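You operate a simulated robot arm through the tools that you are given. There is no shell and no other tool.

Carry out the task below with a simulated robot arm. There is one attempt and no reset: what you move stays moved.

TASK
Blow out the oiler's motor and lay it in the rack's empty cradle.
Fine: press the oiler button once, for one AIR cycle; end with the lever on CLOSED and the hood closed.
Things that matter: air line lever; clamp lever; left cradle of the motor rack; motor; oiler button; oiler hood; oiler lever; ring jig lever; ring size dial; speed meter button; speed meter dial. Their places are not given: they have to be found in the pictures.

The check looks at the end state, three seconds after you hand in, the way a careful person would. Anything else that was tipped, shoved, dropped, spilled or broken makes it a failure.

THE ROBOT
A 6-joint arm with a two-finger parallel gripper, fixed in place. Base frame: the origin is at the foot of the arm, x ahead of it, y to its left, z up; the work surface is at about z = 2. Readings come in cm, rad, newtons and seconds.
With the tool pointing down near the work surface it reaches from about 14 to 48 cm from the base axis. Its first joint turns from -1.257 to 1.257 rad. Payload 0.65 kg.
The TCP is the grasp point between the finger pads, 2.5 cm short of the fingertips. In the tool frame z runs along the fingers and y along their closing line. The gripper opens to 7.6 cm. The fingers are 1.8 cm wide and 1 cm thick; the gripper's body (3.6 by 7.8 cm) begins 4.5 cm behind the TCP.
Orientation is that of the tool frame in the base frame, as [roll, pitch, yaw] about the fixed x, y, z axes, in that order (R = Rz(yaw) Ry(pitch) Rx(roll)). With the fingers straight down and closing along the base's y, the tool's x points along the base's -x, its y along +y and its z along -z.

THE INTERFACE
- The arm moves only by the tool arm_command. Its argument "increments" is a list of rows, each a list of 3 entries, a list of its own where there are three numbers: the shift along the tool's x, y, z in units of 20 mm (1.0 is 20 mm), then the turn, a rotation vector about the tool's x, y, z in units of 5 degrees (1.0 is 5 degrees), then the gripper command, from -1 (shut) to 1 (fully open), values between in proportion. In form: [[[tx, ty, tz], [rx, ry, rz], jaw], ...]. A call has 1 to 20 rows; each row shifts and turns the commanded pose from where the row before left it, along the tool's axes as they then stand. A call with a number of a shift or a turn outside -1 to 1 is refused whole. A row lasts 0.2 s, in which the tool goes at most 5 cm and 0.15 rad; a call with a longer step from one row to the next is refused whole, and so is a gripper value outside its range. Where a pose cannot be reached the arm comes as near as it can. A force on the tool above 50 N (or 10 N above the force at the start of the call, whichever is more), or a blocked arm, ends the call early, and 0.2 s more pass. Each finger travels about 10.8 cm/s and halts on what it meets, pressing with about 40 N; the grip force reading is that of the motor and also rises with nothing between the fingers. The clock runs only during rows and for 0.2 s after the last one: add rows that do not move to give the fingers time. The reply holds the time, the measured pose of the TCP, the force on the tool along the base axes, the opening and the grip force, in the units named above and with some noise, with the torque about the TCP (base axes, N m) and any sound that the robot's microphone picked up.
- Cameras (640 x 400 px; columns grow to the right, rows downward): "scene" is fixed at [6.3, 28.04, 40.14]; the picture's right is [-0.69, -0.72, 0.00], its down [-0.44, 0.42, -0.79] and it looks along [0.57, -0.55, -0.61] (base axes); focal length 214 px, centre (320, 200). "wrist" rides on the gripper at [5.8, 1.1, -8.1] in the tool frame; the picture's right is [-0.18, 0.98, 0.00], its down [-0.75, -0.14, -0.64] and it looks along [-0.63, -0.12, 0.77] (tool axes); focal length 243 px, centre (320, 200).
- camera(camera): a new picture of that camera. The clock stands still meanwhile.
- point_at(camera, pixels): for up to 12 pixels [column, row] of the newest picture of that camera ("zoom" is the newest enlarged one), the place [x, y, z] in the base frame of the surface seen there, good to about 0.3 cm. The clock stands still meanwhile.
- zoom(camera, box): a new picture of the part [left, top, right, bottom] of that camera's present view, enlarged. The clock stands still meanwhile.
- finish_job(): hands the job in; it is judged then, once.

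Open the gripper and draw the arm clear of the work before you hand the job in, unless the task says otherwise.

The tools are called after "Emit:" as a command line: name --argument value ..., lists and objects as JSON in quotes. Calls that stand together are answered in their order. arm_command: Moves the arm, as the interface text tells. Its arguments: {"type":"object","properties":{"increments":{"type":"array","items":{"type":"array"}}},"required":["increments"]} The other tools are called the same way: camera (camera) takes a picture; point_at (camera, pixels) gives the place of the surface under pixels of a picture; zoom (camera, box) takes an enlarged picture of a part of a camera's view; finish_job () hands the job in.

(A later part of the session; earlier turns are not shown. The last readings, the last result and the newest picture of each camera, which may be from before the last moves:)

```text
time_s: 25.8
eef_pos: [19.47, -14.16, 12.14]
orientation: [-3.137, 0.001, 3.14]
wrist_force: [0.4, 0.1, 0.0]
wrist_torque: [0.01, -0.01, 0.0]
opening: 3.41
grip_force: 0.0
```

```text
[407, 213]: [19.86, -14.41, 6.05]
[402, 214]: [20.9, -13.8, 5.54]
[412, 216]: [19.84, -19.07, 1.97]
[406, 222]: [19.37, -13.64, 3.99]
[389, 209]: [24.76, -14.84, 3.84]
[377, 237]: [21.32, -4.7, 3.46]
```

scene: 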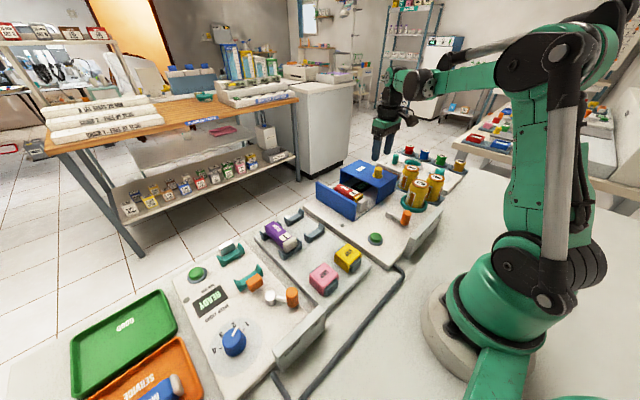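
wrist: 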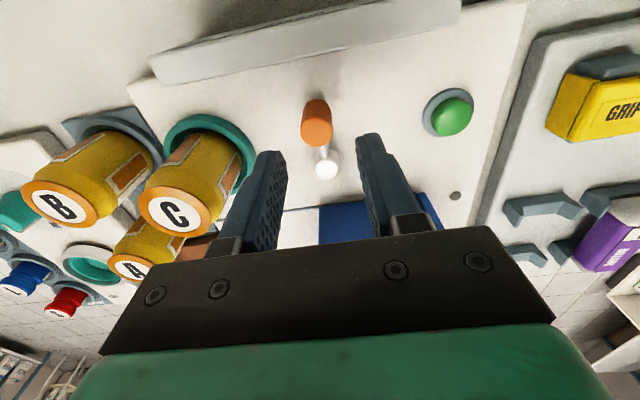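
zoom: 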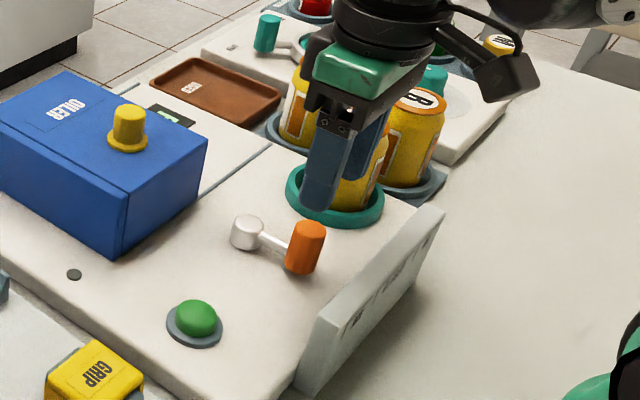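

The handle's centre is ≈(19.95,−14.3), radius 0.8, so I shift 0.45 cm in +x while descending to z≈7.1 (tips at 4.6, above the lever arm).

Emit:
arm_command --increments '[[[-0.06, -0.02, 0.5], [0, 0, 0], -0.1], [[-0.06, -0.02, 0.5], [0, 0, 0], -0.1], [[-0.06, -0.02, 0.5], [0, 0, 0], -0.1], [[-0.06, 0, 0.5], [0, 0, 0], -0.1], [[0, 0, 0.5], [0, 0, 0], -0.1], [[0, 0, 0], [0, 0, 0], -0.1]]'

Emit:
camera --camera "wrist"

Emit:
zoom --camera "scene" --box '[360, 170, 460, 250]'

```text
time_s: 27.1
eef_pos: [20.02, -14.35, 7.14]
orientation: [-3.14, 0.002, -3.141]
wrist_force: [-0.1, 0.9, 0.5]
wrist_torque: [-0.01, 0.03, 0.01]
opening: 3.43
grip_force: 0.1
```

```text
taken
```

wrist: 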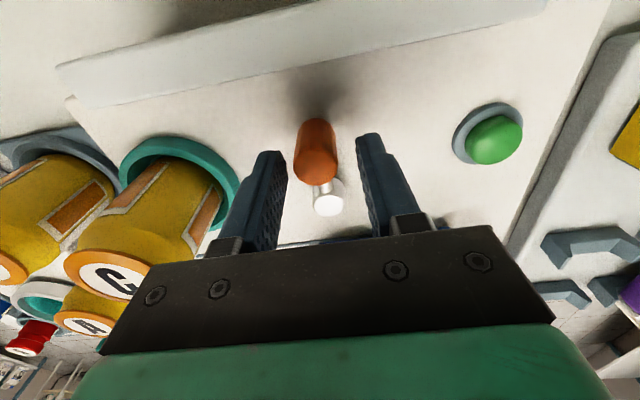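

```text
5.00 times, centred on (410, 210) of scene
```

zoom: 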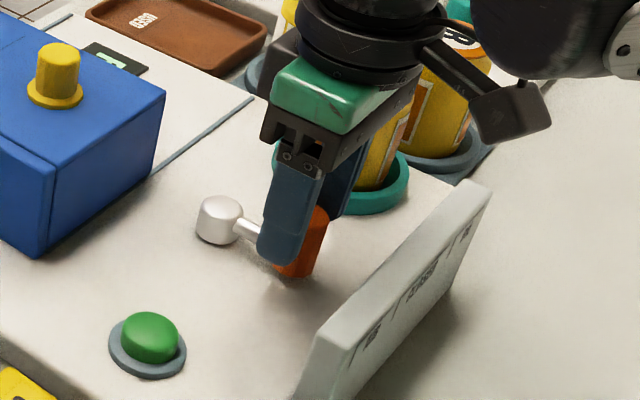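

The handle is between the fingers. I sweep along the lever's arc toward AIR (+y) up to about 40° and watch the forces.

Emit:
arm_command --increments '[[[0, 0.22, 0], [0, 0, 0], -0.1], [[0, 0.22, 0], [0, 0, 0], -0.1], [[-0.033, 0.378, 0], [0, 0, 0], -0.1], [[-0.098, 0.366, 0], [0, 0, 0], -0.1], [[-0.16, 0.343, 0], [0, 0, 0], -0.1], [[-0.218, 0.31, 0], [0, 0, 0], -0.1], [[0, 0, 0], [0, 0, 0], -0.1]]'

Emit:
camera --camera "wrist"

Emit:
zoom --camera "scene" --box '[360, 170, 460, 250]'

```text
time_s: 28.8
eef_pos: [21.07, -10.54, 7.07]
orientation: [-3.138, 0.002, 3.141]
wrist_force: [0.4, -0.2, 0.2]
wrist_torque: [0.0, -0.01, -0.02]
opening: 3.41
grip_force: 0.1
```

```text
taken
```

wrist: 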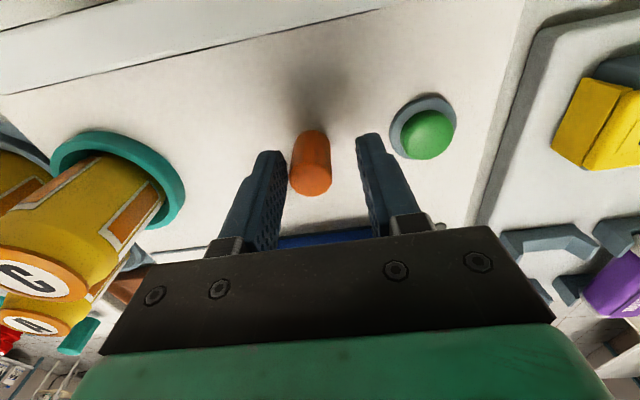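

```text
5.00 times, centred on (410, 210) of scene
```

zoom: 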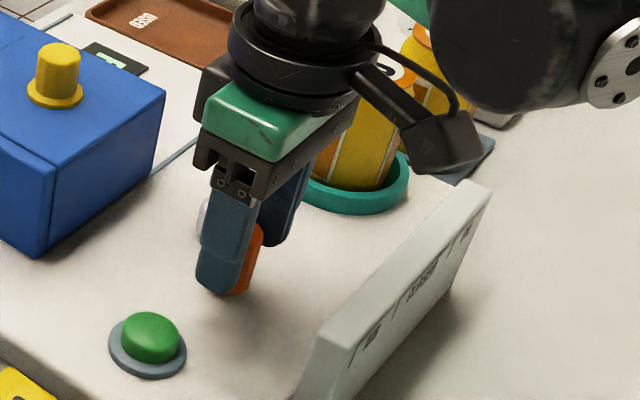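

The lever moved with the finger. I measure the handle's present position.

Emit:
point_at --camera "wrist" --pixels '[[312, 178], [312, 165], [293, 178], [331, 178], [310, 140]]'

Emit:
zoom --camera "wrist" --box '[220, 90, 420, 240]'

```text
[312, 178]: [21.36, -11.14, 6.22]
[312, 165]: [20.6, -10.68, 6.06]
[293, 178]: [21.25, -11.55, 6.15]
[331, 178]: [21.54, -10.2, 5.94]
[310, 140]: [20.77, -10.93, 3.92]
```

```text
2.67 times, centred on (320, 165) of wrist
```

zoom: 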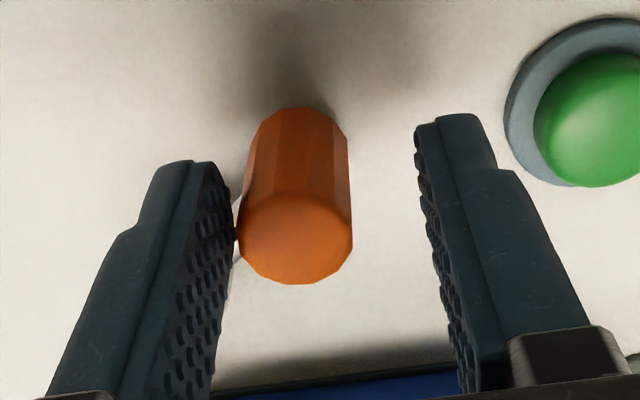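

The handle is at about 49° and possibly already snapped free of the finger. I push gently a few millimetres more to feel whether it's at its stop.

Emit:
arm_command --increments '[[[-0.05, 0.08, 0], [0, 0, 0], -0.1], [[-0.05, 0.08, 0], [0, 0, 0], -0.1], [[-0.05, 0.08, 0], [0, 0, 0], -0.1], [[0, 0, 0], [0, 0, 0], -0.1]]'

Emit:
camera --camera "wrist"

Emit:
zoom --camera "wrist" --box '[220, 90, 420, 240]'

```text
time_s: 29.8
eef_pos: [21.38, -10.17, 7.16]
orientation: [-3.139, 0.0, 3.139]
wrist_force: [-3.1, -9.0, 1.1]
wrist_torque: [-0.12, 0.06, -0.1]
opening: 4.09
grip_force: 3.8
```

```text
taken
```

wrist: 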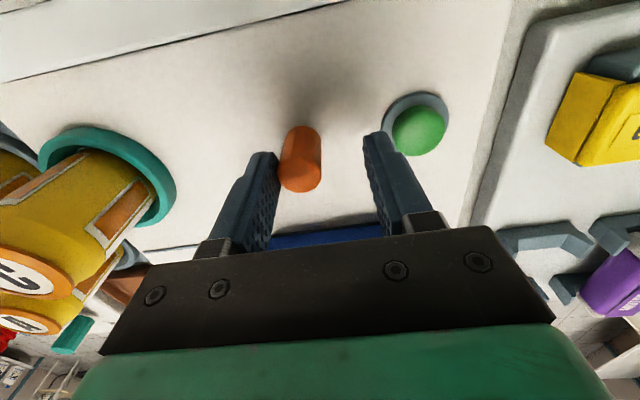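

```text
2.67 times, centred on (320, 165) of wrist
```

zoom: 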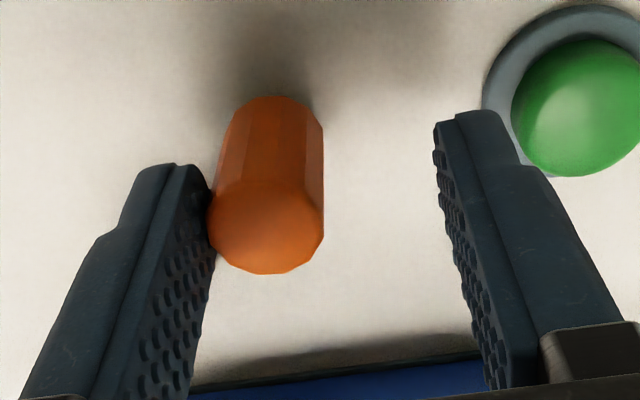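

The finger now meets a firm stop (−9 N, handle not moving), so the lever is at its AIR end. I back off, lift out, and verify.

Emit:
arm_command --increments '[[[0.1, -0.2, 0], [0, 0, 0], -0.1], [[0.05, -0.1, 0], [0, 0, 0], -0.1], [[0, 0, -0.5], [0, 0, 0], -0.1], [[0, 0, -1], [0, 0, 0], -0.1], [[0, 0, -1], [0, 0, 0], -0.1], [[0.5, 0, -1], [0, 0, 0], -0.1], [[0.5, 0, -1], [0, 0, 0], -0.1], [[0, 0, 0], [0, 0, 0], -1]]'

Emit:
camera --camera "wrist"

Emit:
zoom --camera "scene" --box '[340, 150, 480, 260]'

```text
time_s: 31.6
eef_pos: [19.02, -10.71, 16.3]
orientation: [-3.14, 0.003, -3.141]
wrist_force: [0.4, 0.0, -0.1]
wrist_torque: [0.01, 0.0, 0.03]
opening: 0.02
grip_force: 24.2
```

```text
taken
```

wrist: 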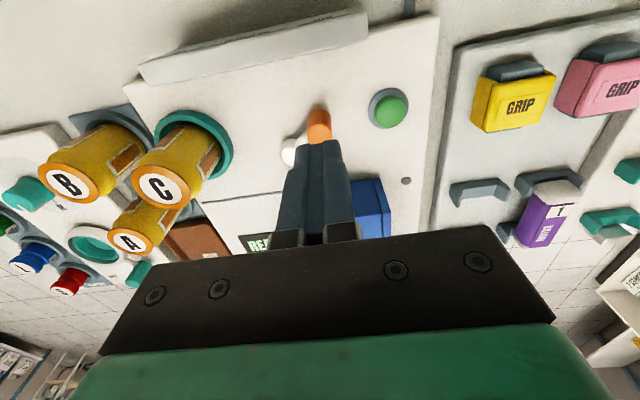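

```text
3.64 times, centred on (410, 205) of scene
```

zoom: 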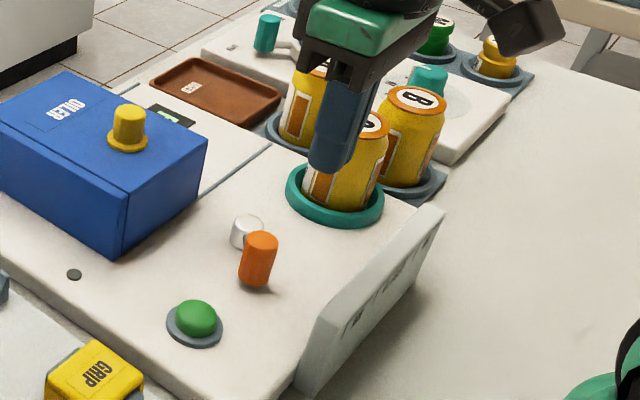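

The lever now points to AIR. I measure the handle and the button before pressing it with the closed fingers.

Emit:
point_at --camera "wrist" --pixels '[[319, 122], [290, 152], [391, 109], [391, 100], [380, 110], [404, 112], [391, 120]]'

Emit:
point_at --camera "scene" --pixels '[[376, 235], [371, 237], [381, 237], [376, 240], [393, 217]]'

```text
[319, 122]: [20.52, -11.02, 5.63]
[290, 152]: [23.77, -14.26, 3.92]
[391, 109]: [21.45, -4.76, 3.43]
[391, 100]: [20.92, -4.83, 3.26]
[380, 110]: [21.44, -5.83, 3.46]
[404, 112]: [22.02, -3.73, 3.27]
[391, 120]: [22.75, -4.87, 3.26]
```

```text
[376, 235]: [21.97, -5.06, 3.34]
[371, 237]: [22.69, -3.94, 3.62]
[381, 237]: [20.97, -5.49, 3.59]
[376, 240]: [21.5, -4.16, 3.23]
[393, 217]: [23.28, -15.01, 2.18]
```

The button is at ≈(21.7,−4.8), top z≈3.5. I move closed fingers above it, stopping at TCP z≈6.7.

Emit:
arm_command --increments '[[[-0.335, 0.74, 0.79], [0, 0, 0], -1], [[-0.335, 0.74, 0.79], [0, 0, 0], -1], [[-0.335, 0.74, 0.79], [0, 0, 0], -1], [[-0.335, 0.74, 0.79], [0, 0, 0], -1], [[0, 0, 0.55], [0, 0, 0], -1], [[0, 0, 0.55], [0, 0, 0], -1], [[0, 0, 0.55], [0, 0, 0], -1], [[0, 0, 0], [0, 0, 0], -1]]'

Emit:
zoom --camera "scene" --box '[330, 180, 430, 260]'

Emit:
camera --camera "wrist"

```text
time_s: 33.4
eef_pos: [21.77, -4.83, 6.18]
orientation: [-3.137, 0.001, 3.141]
wrist_force: [-0.5, 0.3, -0.7]
wrist_torque: [0.04, 0.01, 0.02]
opening: 0.0
grip_force: 23.6
```

```text
5.00 times, centred on (380, 220) of scene
```

zoom: 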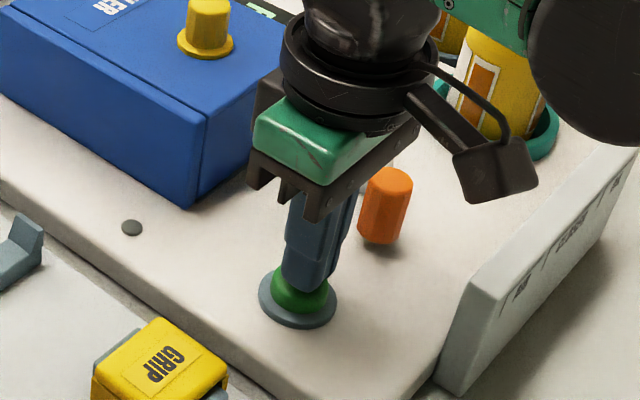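

```text
taken
```

wrist: 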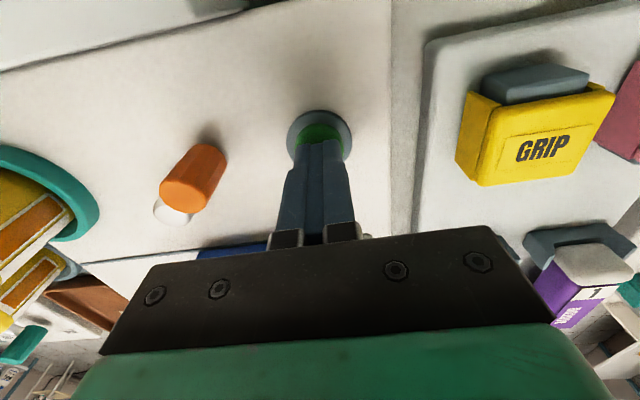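

Fingertips are right over the green button. I press down 6 mm in 2 mm steps, and read the force and sound.

Emit:
arm_command --increments '[[[0, 0, 0.1], [0, 0, 0], -1], [[0, 0, 0.1], [0, 0, 0], -1], [[0, 0, 0.1], [0, 0, 0], -1]]'

Emit:
zoom --camera "scene" --box '[330, 150, 430, 260]'

```text
time_s: 34.1
eef_pos: [21.83, -4.74, 5.76]
orientation: [-3.139, 0.001, -3.14]
wrist_force: [0.0, 0.1, 1.5]
wrist_torque: [0.05, 0.01, -0.01]
opening: 0.02
grip_force: 23.6
```

```text
3.64 times, centred on (380, 205) of scene
```

zoom: 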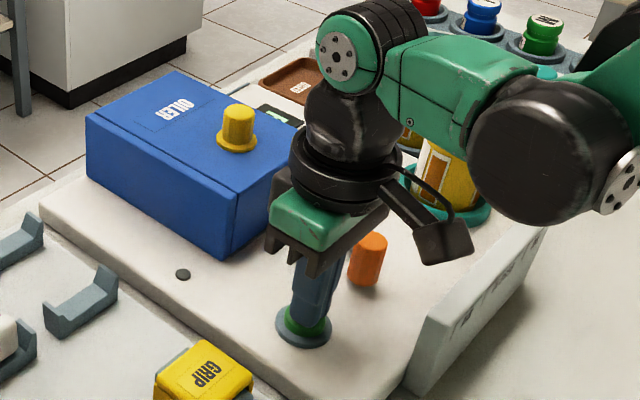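

Contact is just beginning (1.5 N, no sound). I press further by 2 mm steps.

Emit:
arm_command --increments '[[[0, 0, 0.08], [0, 0, 0], -1], [[0, 0, 0.08], [0, 0, 0], -1]]'

Emit:
zoom --camera "scene" --box '[320, 150, 420, 210]'

```text
time_s: 34.8
eef_pos: [21.89, -4.79, 5.36]
orientation: [-3.139, 0.003, -3.14]
wrist_force: [-1.3, -1.2, 3.4]
wrist_torque: [-0.05, 0.06, 0.01]
opening: 0.01
grip_force: 23.6
heard: click
```

```text
6.40 times, centred on (370, 180) of scene
```

zoom: 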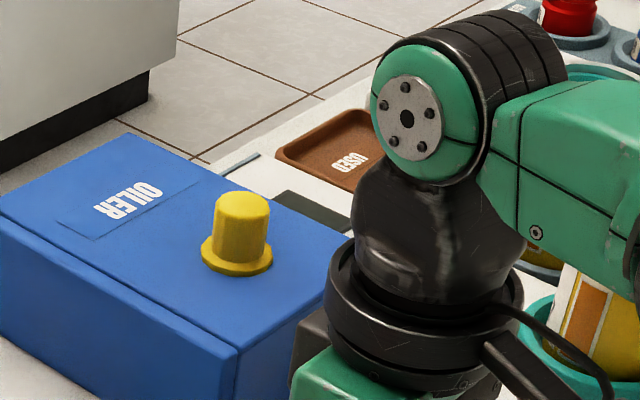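

A click was heard: the button is pressed and the display has changed. I lift straight up and look at the display with the wrist camera.

Emit:
arm_command --increments '[[[0, 0, -0.5], [0, 0, 0], -1], [[0, 0, -1], [0, 0, 0], -1], [[0, 0, -1], [0, 0, 0], -1], [[0, 0, -1], [0, 0, 0], -1]]'

Emit:
camera --camera "wrist"

Emit:
zoom --camera "scene" --box '[330, 150, 430, 260]'

```text
time_s: 35.8
eef_pos: [21.76, -4.57, 12.58]
orientation: [-3.139, 0.003, 3.142]
wrist_force: [-0.1, 0.4, 0.4]
wrist_torque: [0.01, 0.02, -0.01]
opening: 0.0
grip_force: 23.7
```

```text
taken
```

wrist: 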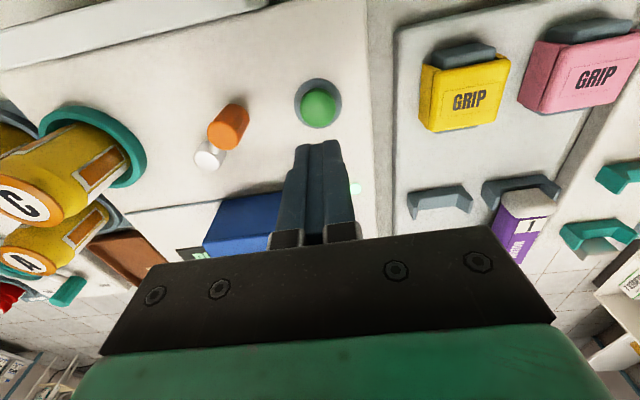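

```text
3.64 times, centred on (380, 205) of scene
```

zoom: 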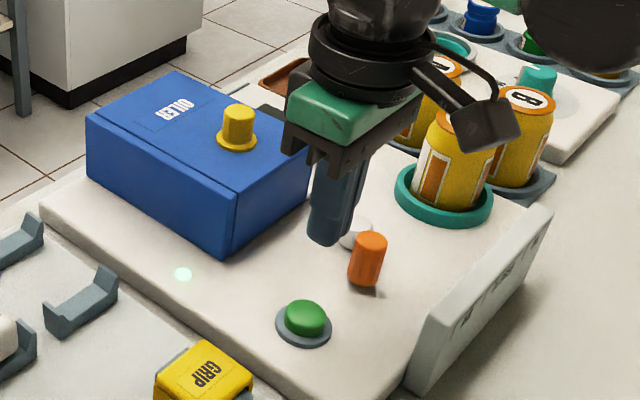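

The indicator lamp at zoom (183,272) is lit, so the cycle is running. I move back and up to watch the display while it runs.

Emit:
arm_command --increments '[[[0, -0.8, -0.9], [0, 0, 0], -0.1], [[0, -0.8, -0.9], [0, 0, 0], -0.1], [[0, -0.8, -0.9], [0, 0, 0], -0.1], [[0, -0.8, -0.9], [0, 0, 0], -0.1], [[0, 0, 0], [0, 0, 0], -0.1]]'

Emit:
camera --camera "wrist"

Emit:
zoom --camera "scene" --box '[330, 150, 430, 260]'

```text
time_s: 37.0
eef_pos: [21.71, -11.14, 19.72]
orientation: [-3.138, 0.001, -3.141]
wrist_force: [-0.7, 0.4, 1.0]
wrist_torque: [-0.02, 0.02, -0.03]
opening: 3.41
grip_force: 0.0
```

```text
taken
```

wrist: 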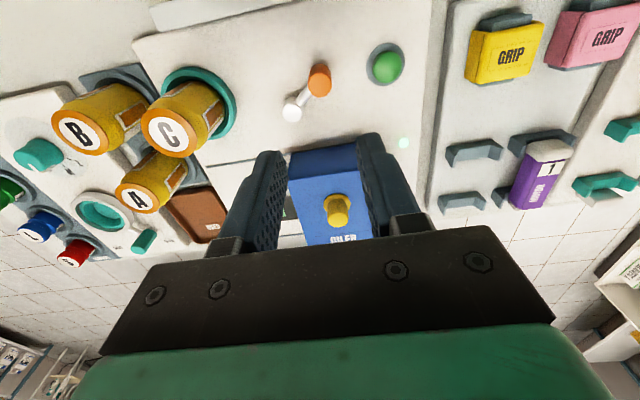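

```text
3.64 times, centred on (380, 205) of scene
```

zoom: 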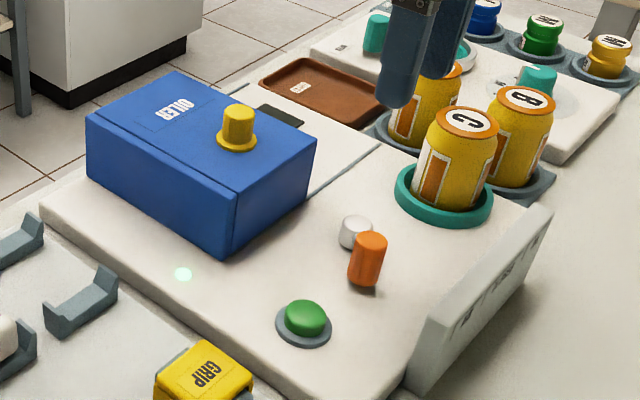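

The lamp is still lit and the display is blank from here. I wait 2 s and look again.

Emit:
arm_command --increments '[[[0, 0, 0], [0, 0, 0], -0.1], [[0, 0, 0], [0, 0, 0], -0.1], [[0, 0, 0], [0, 0, 0], -0.1], [[0, 0, 0], [0, 0, 0], -0.1], [[0, 0, 0], [0, 0, 0], -0.1], [[0, 0, 0], [0, 0, 0], -0.1], [[0, 0, 0], [0, 0, 0], -0.1], [[0, 0, 0], [0, 0, 0], -0.1], [[0, 0, 0], [0, 0, 0], -0.1], [[0, 0, 0], [0, 0, 0], -0.1]]'

Emit:
zoom --camera "scene" --box '[320, 150, 420, 230]'

Emit:
zoom --camera "wrist" --box '[240, 130, 400, 250]'

```text
time_s: 39.1
eef_pos: [21.79, -11.15, 19.82]
orientation: [-3.138, 0.003, -3.142]
wrist_force: [0.5, -0.4, 0.4]
wrist_torque: [0.03, 0.03, -0.02]
opening: 3.4
grip_force: 0.2
```

```text
5.00 times, centred on (370, 190) of scene
```

zoom: 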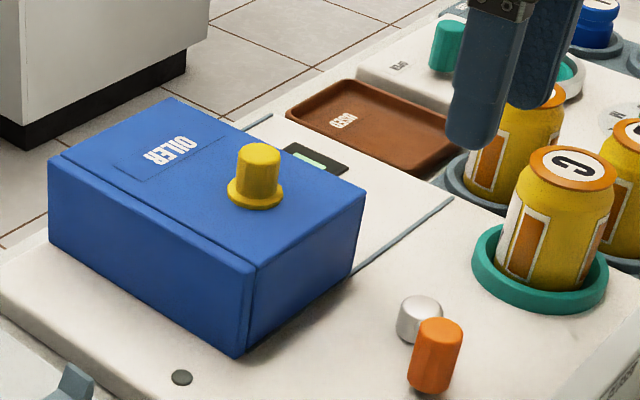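

```text
3.33 times, centred on (320, 190) of wrist
```

zoom: 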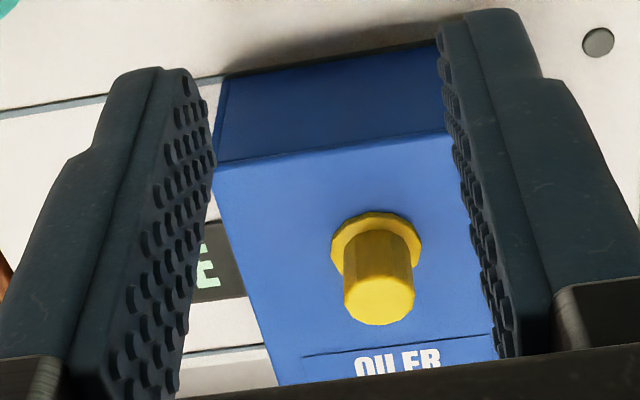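

The lamp went off and the display ends in "E" (DONE?). I shift a little to −y to read it fully.

Emit:
arm_command --increments '[[[0.3, -0.8, -0.2], [0, 0, 0], -0.1], [[0.3, -0.8, -0.2], [0, 0, 0], -0.1], [[0.3, -0.8, -0.2], [0, 0, 0], -0.1], [[0, 0, 0], [0, 0, 0], -0.1]]'

Emit:
camera --camera "wrist"

Emit:
zoom --camera "wrist" --box '[240, 60, 420, 220]'

```text
time_s: 40.1
eef_pos: [19.94, -15.91, 20.88]
orientation: [-3.137, 0.001, 3.14]
wrist_force: [-0.1, 0.2, -0.3]
wrist_torque: [0.05, -0.06, -0.02]
opening: 3.41
grip_force: 0.1
```

```text
taken
```

wrist: 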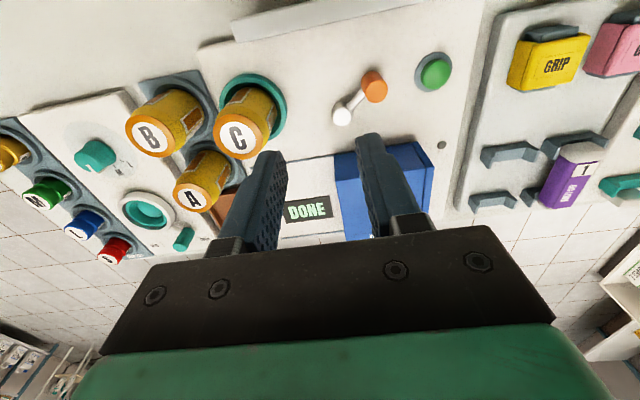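

```text
2.50 times, centred on (330, 140) of wrist
```

zoom: 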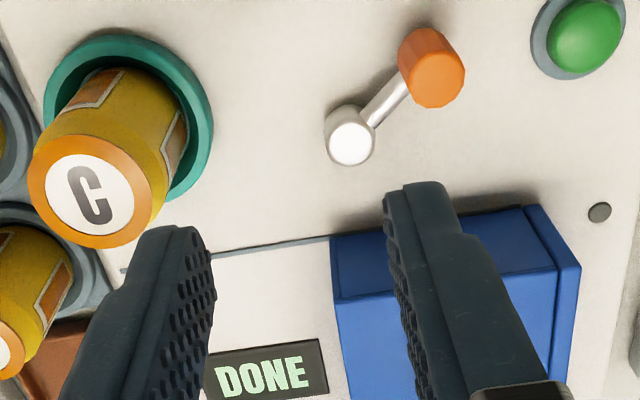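

Display reads DONE. Now the lever goes back to CLOSED; I measure the handle's position again.

Emit:
point_at --camera "zoom" --pixels '[[436, 80], [415, 85], [460, 78], [436, 62], [438, 100], [350, 143], [348, 122]]'

Emit:
point_at --camera "scene" --pixels '[[394, 215], [397, 216], [391, 216], [385, 207]]'

Emit:
zoom --camera "scene" --box '[370, 190, 430, 240]'

```text
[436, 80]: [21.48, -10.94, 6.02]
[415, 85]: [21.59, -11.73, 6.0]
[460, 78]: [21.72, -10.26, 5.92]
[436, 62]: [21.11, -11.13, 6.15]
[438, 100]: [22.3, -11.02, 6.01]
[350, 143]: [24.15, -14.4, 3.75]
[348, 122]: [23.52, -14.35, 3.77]
```

```text
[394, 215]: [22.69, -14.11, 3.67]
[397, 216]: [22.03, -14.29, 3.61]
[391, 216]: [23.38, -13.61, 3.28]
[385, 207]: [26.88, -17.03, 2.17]
```

```text
8.00 times, centred on (400, 215) of scene
```

zoom: 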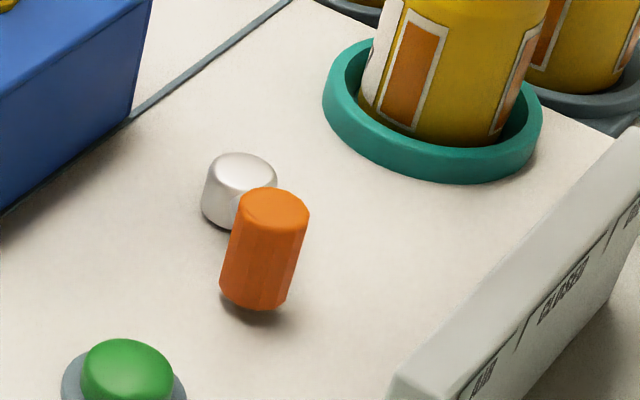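

Handle is at ≈(21.5,−11.0). I move above it and then descend to cage it, with the jaws at ~3 cm.

Emit:
arm_command --increments '[[[-0.156, 0.49, 0.89], [0, 0, 0], -0.2], [[-0.156, 0.49, 0.89], [0, 0, 0], -0.2], [[-0.156, 0.49, 0.89], [0, 0, 0], -0.2], [[-0.156, 0.49, 0.89], [0, 0, 0], -0.2], [[-0.156, 0.49, 0.89], [0, 0, 0], -0.2], [[0, 0, 0], [0, 0, 0], -0.2]]'

Emit:
camera --camera "wrist"

```text
time_s: 41.5
eef_pos: [21.84, -11.03, 12.07]
orientation: [-3.138, 0.002, -3.141]
wrist_force: [-0.2, 0.4, -0.1]
wrist_torque: [-0.05, -0.03, -0.01]
opening: 3.04
grip_force: 0.1
```

```text
taken
```

wrist: 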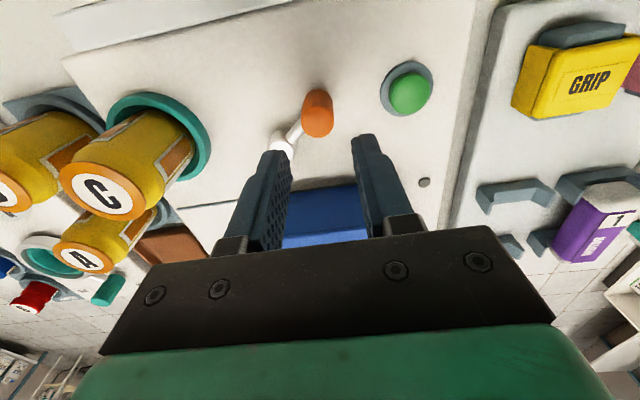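

The handle (318,122) lies on the TCP line. I descend 5 cm around it.

Emit:
arm_command --increments '[[[0, 0, 0.497], [0, 0, 0], -0.2], [[0, 0, 0.497], [0, 0, 0], -0.2], [[0, 0, 0.497], [0, 0, 0], -0.2], [[0, 0, 0.497], [0, 0, 0], -0.2], [[0, 0, 0.497], [0, 0, 0], -0.2], [[0, 0, 0], [0, 0, 0], -0.2]]'

Emit:
camera --camera "wrist"

```text
time_s: 43.0
eef_pos: [21.61, -11.13, 7.19]
orientation: [-3.139, 0.002, -3.14]
wrist_force: [0.0, 0.5, -0.7]
wrist_torque: [0.0, -0.02, 0.01]
opening: 3.03
grip_force: 0.1
```

```text
taken
```

wrist: 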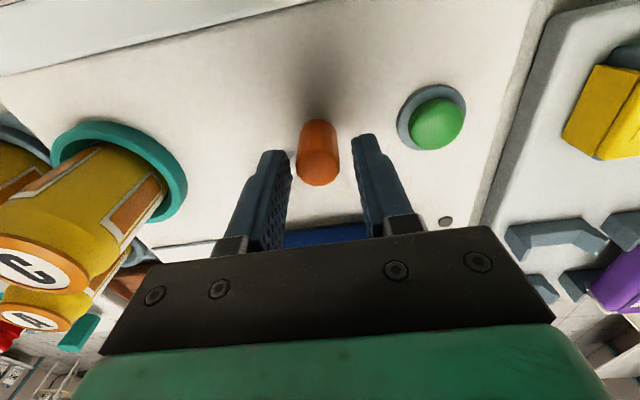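

Caged. I narrow the jaws to ~2.2 cm and sweep back along the arc toward CLOSED, first to about 10°.

Emit:
arm_command --increments '[[[0, 0, 0], [0, 0, 0], -0.42], [[0, 0, 0], [0, 0, 0], -0.42], [[0.35, -0.253, 0], [0, 0, 0], -0.42], [[0.215, -0.307, 0], [0, 0, 0], -0.42], [[0.159, -0.34, 0], [0, 0, 0], -0.42], [[0.097, -0.362, 0], [0, 0, 0], -0.42], [[0, 0, 0], [0, 0, 0], -0.42]]'

Emit:
camera --camera "wrist"

Emit:
zoom --camera "scene" --box '[360, 170, 460, 250]'

```text
time_s: 44.5
eef_pos: [19.97, -13.65, 7.06]
orientation: [-3.14, 0.001, 3.141]
wrist_force: [-1.0, -0.6, -0.4]
wrist_torque: [0.01, 0.0, -0.02]
opening: 2.22
grip_force: 0.4
```

```text
taken
```

wrist: 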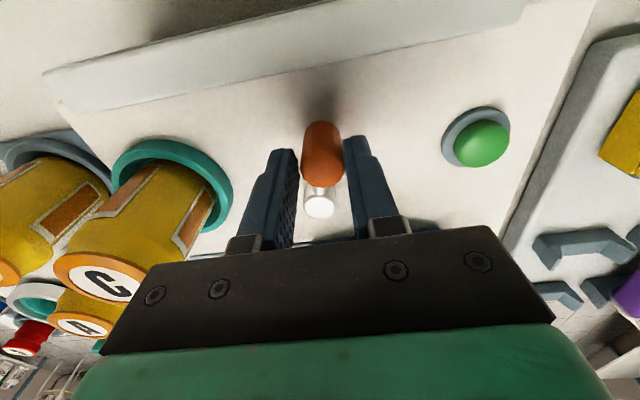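

```text
5.00 times, centred on (410, 210) of scene
```

zoom: 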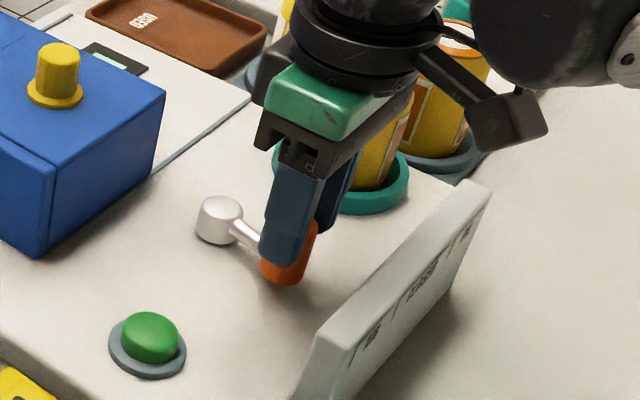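

The handle rests against the +y finger at roughly 15°. I finish the sweep so that the handle's centre comes to y≈−14.4.

Emit:
arm_command --increments '[[[0.02, -0.26, 0], [0, 0, 0], -0.42], [[0, -0.22, 0], [0, 0, 0], -0.42], [[0, 0, 0], [0, 0, 0], -0.42]]'

Emit:
camera --camera "wrist"

Emit:
zoom --camera "wrist" --box '[240, 90, 400, 230]'

```text
time_s: 45.4
eef_pos: [19.71, -14.6, 7.07]
orientation: [-3.138, 0.001, -3.141]
wrist_force: [0.3, 0.1, 0.0]
wrist_torque: [0.0, 0.03, 0.03]
opening: 2.23
grip_force: 0.0
```

```text
taken
```

wrist: 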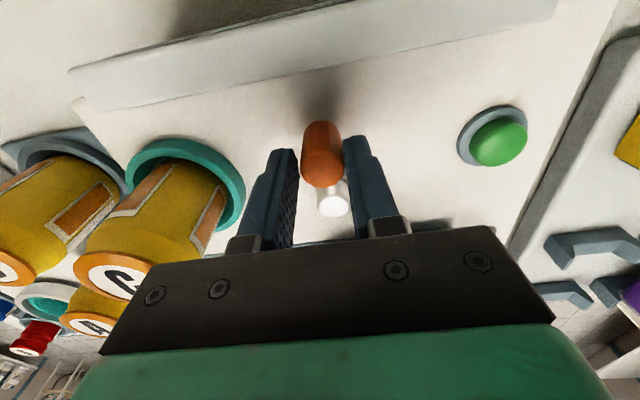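

```text
2.86 times, centred on (320, 160) of wrist
```

zoom: 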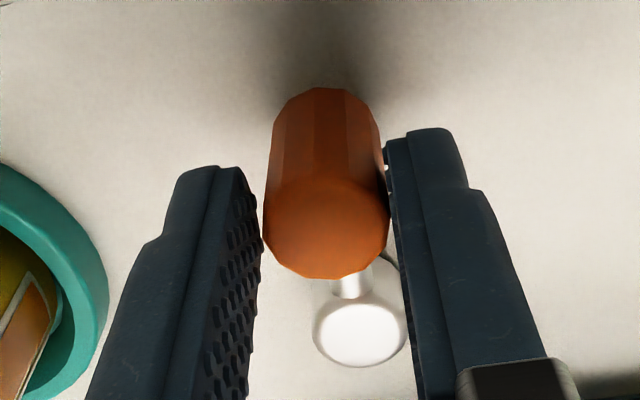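

The handle/hub alignment (handle (322,155), hub (333,202)) matches the initial CLOSED picture. I open slightly, lift out, and verify.

Emit:
arm_command --increments '[[[0, 0, 0], [0, 0, 0], -0.2], [[0, 0.05, 0], [0, 0, 0], -0.1], [[0, 0, -0.5], [0, 0, 0], -0.1], [[0, 0, -1], [0, 0, 0], -0.1], [[0, 0, -1], [0, 0, 0], -0.1], [[0, 0, 0], [0, 0, 0], -0.1]]'

Emit:
camera --camera "wrist"

Emit:
zoom --camera "scene" --box '[340, 150, 480, 260]'

```text
time_s: 46.8
eef_pos: [20.0, -14.41, 11.95]
orientation: [-3.139, 0.001, 3.141]
wrist_force: [-0.3, 0.4, -0.2]
wrist_torque: [0.0, 0.0, 0.0]
opening: 3.43
grip_force: 0.0
```

```text
taken
```

wrist: 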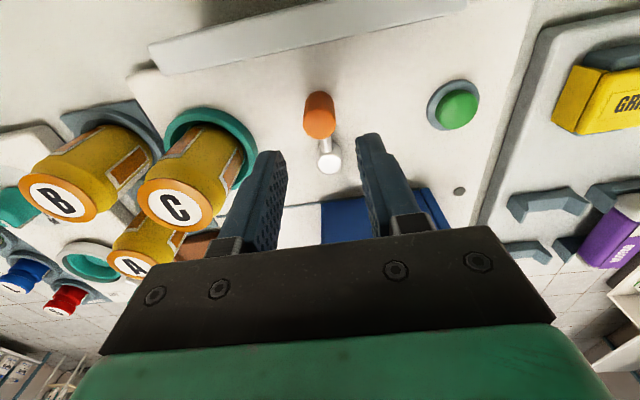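

```text
3.64 times, centred on (410, 205) of scene
```

zoom: 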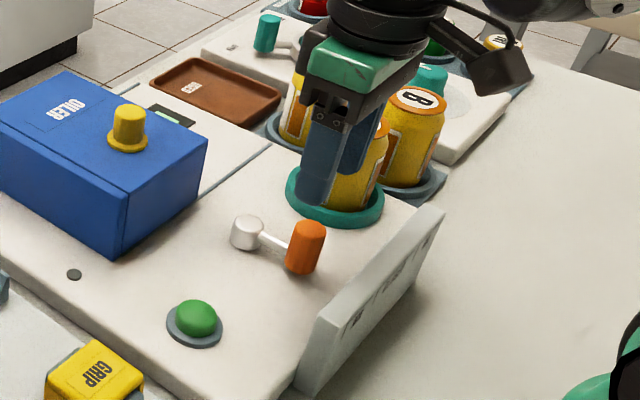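

The lever is back on CLOSED exactly as at the start. Next I go above the hood's knob at ≈(33.4,−11.5) to open the hood again.

Emit:
arm_command --increments '[[[0, 0, -0.7], [0, 0, 0], 0.2], [[-0.84, 0.18, -0.5], [0, 0, 0], 0.2], [[-0.84, 0.18, -0.5], [0, 0, 0], 0.2], [[-0.84, 0.18, -0.5], [0, 0, 0], 0.2], [[-0.84, 0.18, 0], [0, 0, 0], 0.2], [[-0.84, 0.18, 0], [0, 0, 0], 0.2], [[-0.84, 0.18, 0], [0, 0, 0], 0.2], [[-0.84, 0.18, 0], [0, 0, 0], 0.2], [[-0.84, 0.18, 0], [0, 0, 0], 0.2], [[0, 0, 0], [0, 0, 0], 0.2]]'

Emit:
camera --camera "wrist"

```text
time_s: 49.0
eef_pos: [33.32, -11.58, 16.71]
orientation: [-3.139, 0.001, -3.141]
wrist_force: [0.7, -0.6, -0.4]
wrist_torque: [-0.01, -0.01, -0.04]
opening: 4.57
grip_force: 0.0
```

```text
taken
```

wrist: 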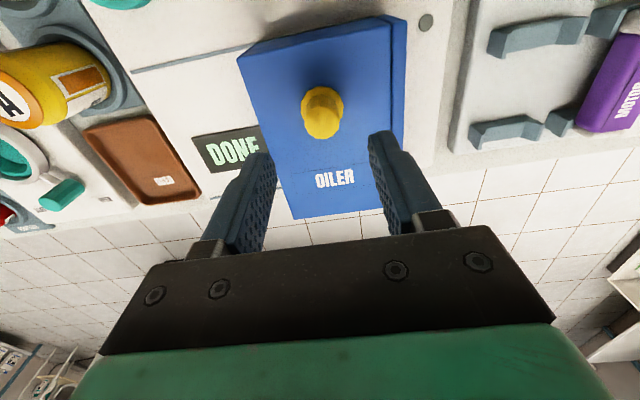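

The knob (322,118) is centred. I descend to z≈10.9 and close on it.

Emit:
arm_command --increments '[[[0, 0, 0.58], [0, 0, 0], 0.2], [[0, 0, 0.58], [0, 0, 0], 0.2], [[0, 0, 0.58], [0, 0, 0], 0.2], [[0, 0, 0.58], [0, 0, 0], 0.2], [[0, 0, 0.58], [0, 0, 0], 0.2], [[0, 0, 0], [0, 0, 0], 0.2], [[0, 0, 0], [0, 0, 0], -1], [[0, 0, 0], [0, 0, 0], -1], [[0, 0, 0], [0, 0, 0], -1]]'

```text
time_s: 51.0
eef_pos: [33.17, -11.59, 10.7]
orientation: [-3.14, 0.002, -3.141]
wrist_force: [-0.1, 1.2, -14.9]
wrist_torque: [0.5, -0.03, 0.0]
opening: 2.13
grip_force: 38.5
```

Gripped. I slide the hood open in −y by about 9.2 cm.

Emit:
arm_command --increments '[[[0, -0.3, 0.02], [0, 0, 0], -1], [[0, -0.5, 0], [0, 0, 0], -1], [[0, -0.5, 0], [0, 0, 0], -1], [[0, -0.5, 0], [0, 0, 0], -1], [[0, -0.5, 0], [0, 0, 0], -1], [[0, -0.5, 0], [0, 0, 0], -1], [[0, -0.5, 0], [0, 0, 0], -1], [[0, -0.5, 0], [0, 0, 0], -1], [[0, -0.5, 0], [0, 0, 0], -1], [[0, -0.3, 0], [0, 0, 0], -1], [[0, 0, 0], [0, 0, 0], -1]]'

Emit:
zoom --camera "scene" --box '[310, 140, 430, 230]'

```text
time_s: 53.4
eef_pos: [33.32, -20.72, 10.6]
orientation: [-3.139, 0.002, 3.141]
wrist_force: [4.2, 0.2, 16.7]
wrist_torque: [0.51, -0.81, -0.09]
opening: 2.14
grip_force: 38.5
```

```text
4.44 times, centred on (370, 185) of scene
```

zoom: 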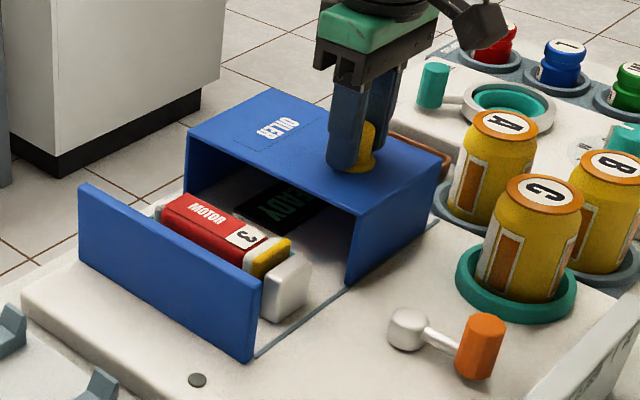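

The hood is open. I release the knob and lift, then take pictures for the motor and the rack.

Emit:
arm_command --increments '[[[0, 0, 0], [0, 0, 0], 0.2], [[0, 0, 0], [0, 0, 0], 0.2], [[0, 0, -0.5], [0, 0, 0], 0.2], [[0, 0, -1], [0, 0, 0], 0.2], [[0, 0, -1], [0, 0, 0], 0.2], [[0, 0.5, -1], [0, 0, 0], 0.2], [[0.5, 0.9, -1], [0, 0, 0], 0.2], [[0.5, 0.9, -1], [0, 0, 0], 0.2], [[0.5, 0.9, -1], [0, 0, 0], 0.2], [[0.5, 0.9, -1], [0, 0, 0], 0.2], [[0.5, 0.9, 0], [0, 0, 0], 0.2], [[0, 0.9, 0], [0, 0, 0], 0.2], [[0, 0, 0], [0, 0, 0], 0.2]]'

Emit:
camera --camera "wrist"

Emit:
camera --camera "scene"

```text
time_s: 56.1
eef_pos: [28.19, -8.87, 25.77]
orientation: [-3.139, 0.002, 3.141]
wrist_force: [-0.2, 0.1, 0.0]
wrist_torque: [-0.01, 0.01, -0.02]
opening: 4.55
grip_force: 0.0
```

```text
taken
```

wrist: 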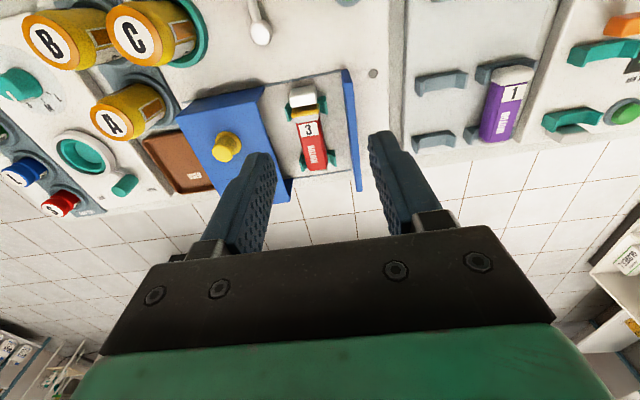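

```text
taken
```

scene: 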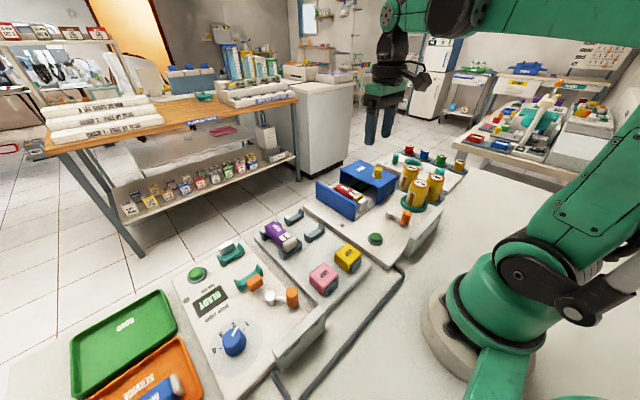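

I zoom in on the motor in the oiler and on the rack.

Emit:
zoom --camera "wrist" --box '[260, 70, 380, 190]'

Emit:
zoom --camera "wrist" --box '[400, 50, 560, 170]'

Emit:
zoom --camera "scene" --box '[250, 195, 350, 275]'

Emit:
zoom --camera "scene" --box '[310, 160, 390, 225]'

```text
3.33 times, centred on (320, 130) of wrist
```

zoom: 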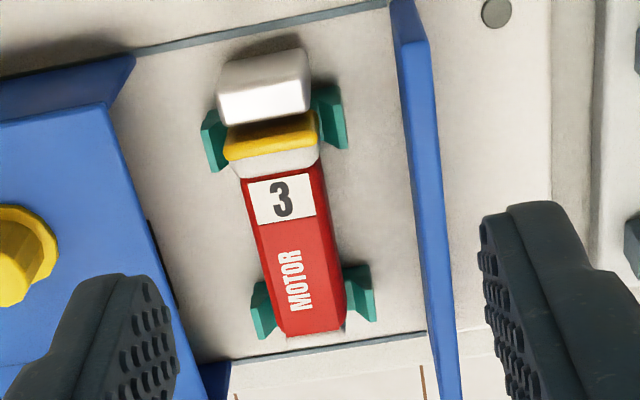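

```text
3.33 times, centred on (480, 110) of wrist
```

zoom: 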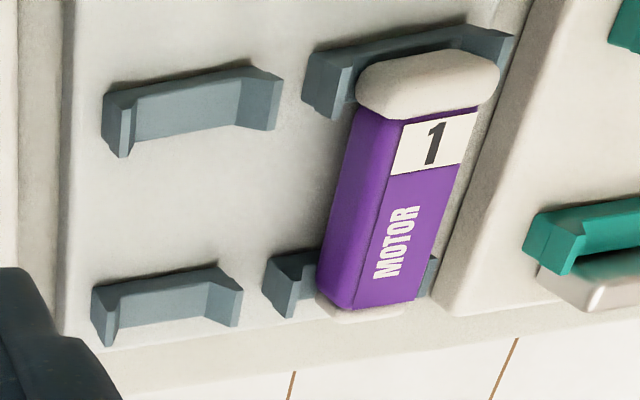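

```text
5.00 times, centred on (300, 235) of scene
```

zoom: 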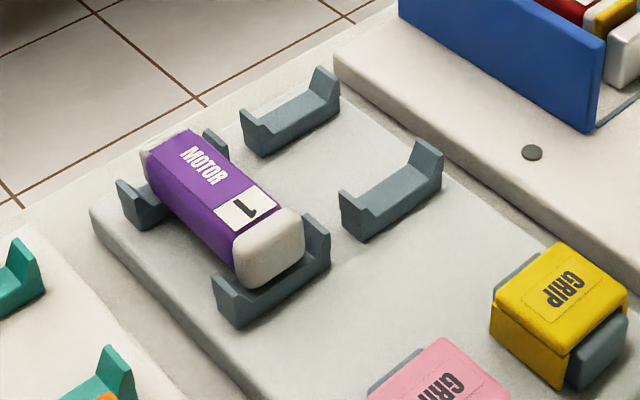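

```text
6.15 times, centred on (350, 192) of scene
```

zoom: 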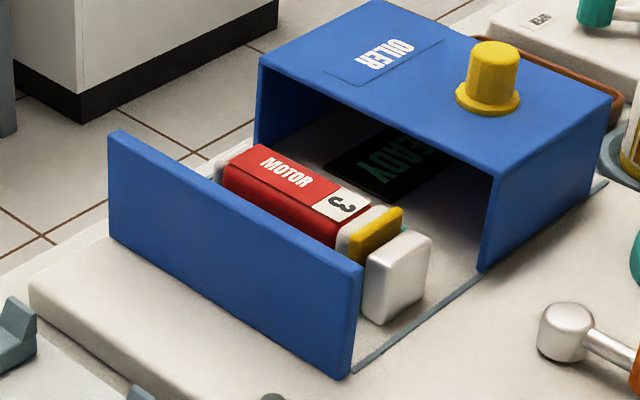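

Between the red body and the silver block there's a white cap and a yellow piece; the silver/yellow parts look like the oiler's own nozzle. I measure everything relevant in wrist-picture pixels.

Emit:
point_at --camera "wrist" --pixels '[[303, 96], [305, 110], [305, 117], [307, 125], [317, 167], [512, 75], [512, 67], [513, 85], [497, 140], [311, 145], [505, 110], [286, 115]]'

Emit:
point_at --camera "wrist" --pixels '[[420, 88], [465, 80], [442, 84], [416, 144], [452, 138], [433, 140], [478, 77], [529, 64], [286, 118], [319, 108], [298, 165], [330, 162]]'

Emit:
point_at --camera "zoom" --pixels '[[400, 270], [410, 250], [375, 230], [360, 218], [355, 240], [347, 205], [290, 170], [222, 170], [235, 160], [290, 210], [340, 235]]'

```text
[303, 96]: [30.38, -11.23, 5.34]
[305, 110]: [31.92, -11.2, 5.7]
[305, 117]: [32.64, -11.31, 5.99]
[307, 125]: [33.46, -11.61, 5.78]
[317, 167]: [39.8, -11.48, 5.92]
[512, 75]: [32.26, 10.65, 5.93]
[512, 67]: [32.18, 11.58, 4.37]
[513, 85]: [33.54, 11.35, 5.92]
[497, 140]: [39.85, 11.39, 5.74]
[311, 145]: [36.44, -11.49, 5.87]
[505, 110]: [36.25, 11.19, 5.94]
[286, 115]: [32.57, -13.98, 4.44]
```

```text
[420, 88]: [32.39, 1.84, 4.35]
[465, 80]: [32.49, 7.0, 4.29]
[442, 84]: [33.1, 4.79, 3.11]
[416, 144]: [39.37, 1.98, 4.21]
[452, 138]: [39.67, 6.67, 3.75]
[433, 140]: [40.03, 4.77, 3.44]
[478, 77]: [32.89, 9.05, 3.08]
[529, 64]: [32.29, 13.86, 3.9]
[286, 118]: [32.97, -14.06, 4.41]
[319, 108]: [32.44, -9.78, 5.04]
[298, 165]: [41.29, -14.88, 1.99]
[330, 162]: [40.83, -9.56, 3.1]
```

```text
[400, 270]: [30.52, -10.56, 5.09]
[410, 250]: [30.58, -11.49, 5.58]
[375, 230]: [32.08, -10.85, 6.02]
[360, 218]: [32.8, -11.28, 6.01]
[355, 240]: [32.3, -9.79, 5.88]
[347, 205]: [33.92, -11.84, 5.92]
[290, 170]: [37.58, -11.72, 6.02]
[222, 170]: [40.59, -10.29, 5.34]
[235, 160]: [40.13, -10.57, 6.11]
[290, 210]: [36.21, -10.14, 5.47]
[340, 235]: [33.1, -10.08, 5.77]
```

I look very closely at the nozzle end of the motor to decide whether the yellow piece belongs to the motor or the oiler.

Emit:
zoom --camera "scene" --box '[348, 185, 384, 215]'

Emit:
zoom --camera "wrist" --box '[280, 80, 340, 130]'

Emit:
zoom --camera "scene" --box '[265, 215, 310, 260]'

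```text
13.33 times, centred on (366, 200) of scene
```

zoom: 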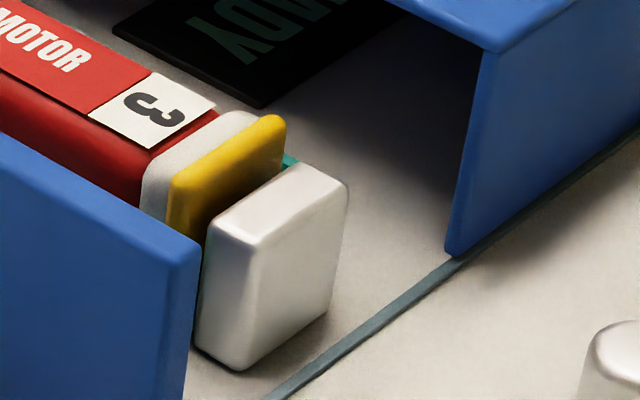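

```text
8.00 times, centred on (310, 105) of wrist
```

zoom: 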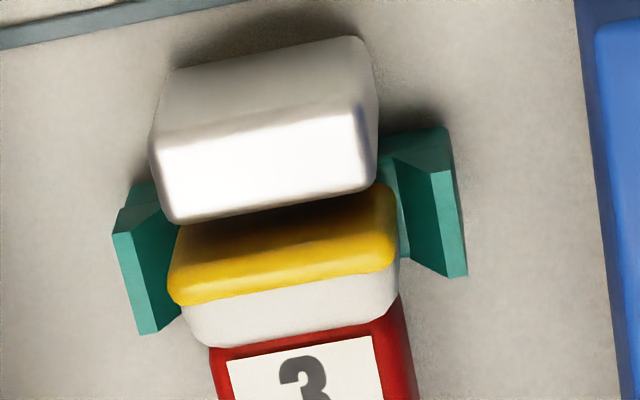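

```text
8.89 times, centred on (288, 238) of scene
```

zoom: 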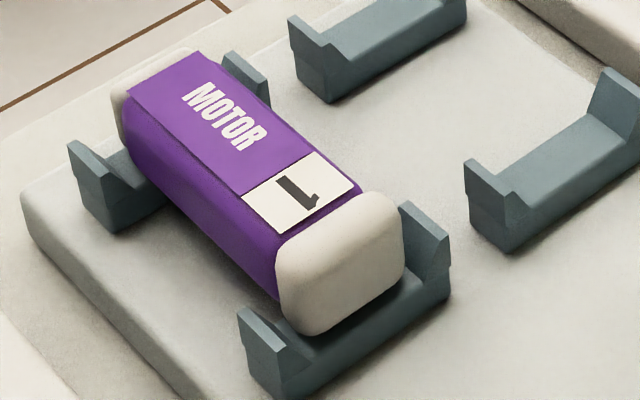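

The silver block is a separate nozzle with a gap to the yellow plate, so the motor can be lifted straight up. I move above the motor's middle at (36.2, −11.4).

Emit:
arm_command --increments '[[[-0.572, -0.181, 0.843], [0, 0, 0], 0.2], [[-0.572, -0.181, 0.843], [0, 0, 0], 0.2], [[-0.572, -0.181, 0.843], [0, 0, 0], 0.2], [[-0.572, -0.181, 0.843], [0, 0, 0], 0.2], [[-0.572, -0.181, 0.843], [0, 0, 0], 0.2], [[-0.572, -0.181, 0.843], [0, 0, 0], 0.2], [[-0.572, -0.181, 0.843], [0, 0, 0], 0.2], [[0, 0, 0], [0, 0, 0], 0.2], [[0, 0, 0], [0, 0, 0], 0.2]]'

Emit:
camera --camera "wrist"

Emit:
zoom --camera "wrist" --box '[240, 60, 400, 180]'

```text
time_s: 58.1
eef_pos: [36.19, -11.53, 13.95]
orientation: [-3.137, 0.001, 3.141]
wrist_force: [0.6, 0.5, -0.4]
wrist_torque: [-0.01, -0.02, 0.01]
opening: 4.55
grip_force: 0.2
```

```text
taken
```

wrist: 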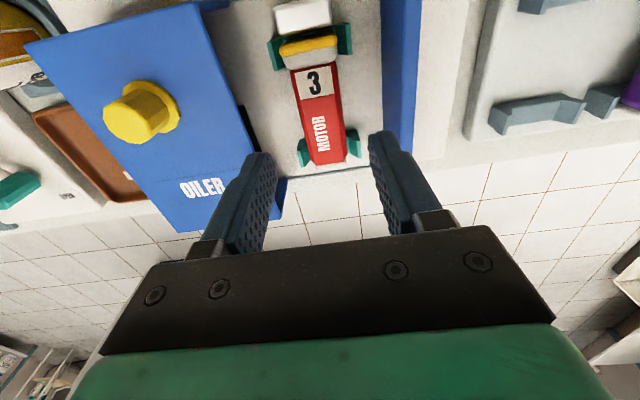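

```text
3.33 times, centred on (320, 120) of wrist
```

zoom: 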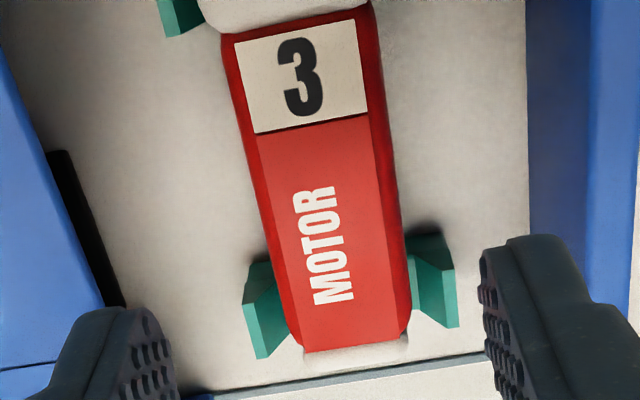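

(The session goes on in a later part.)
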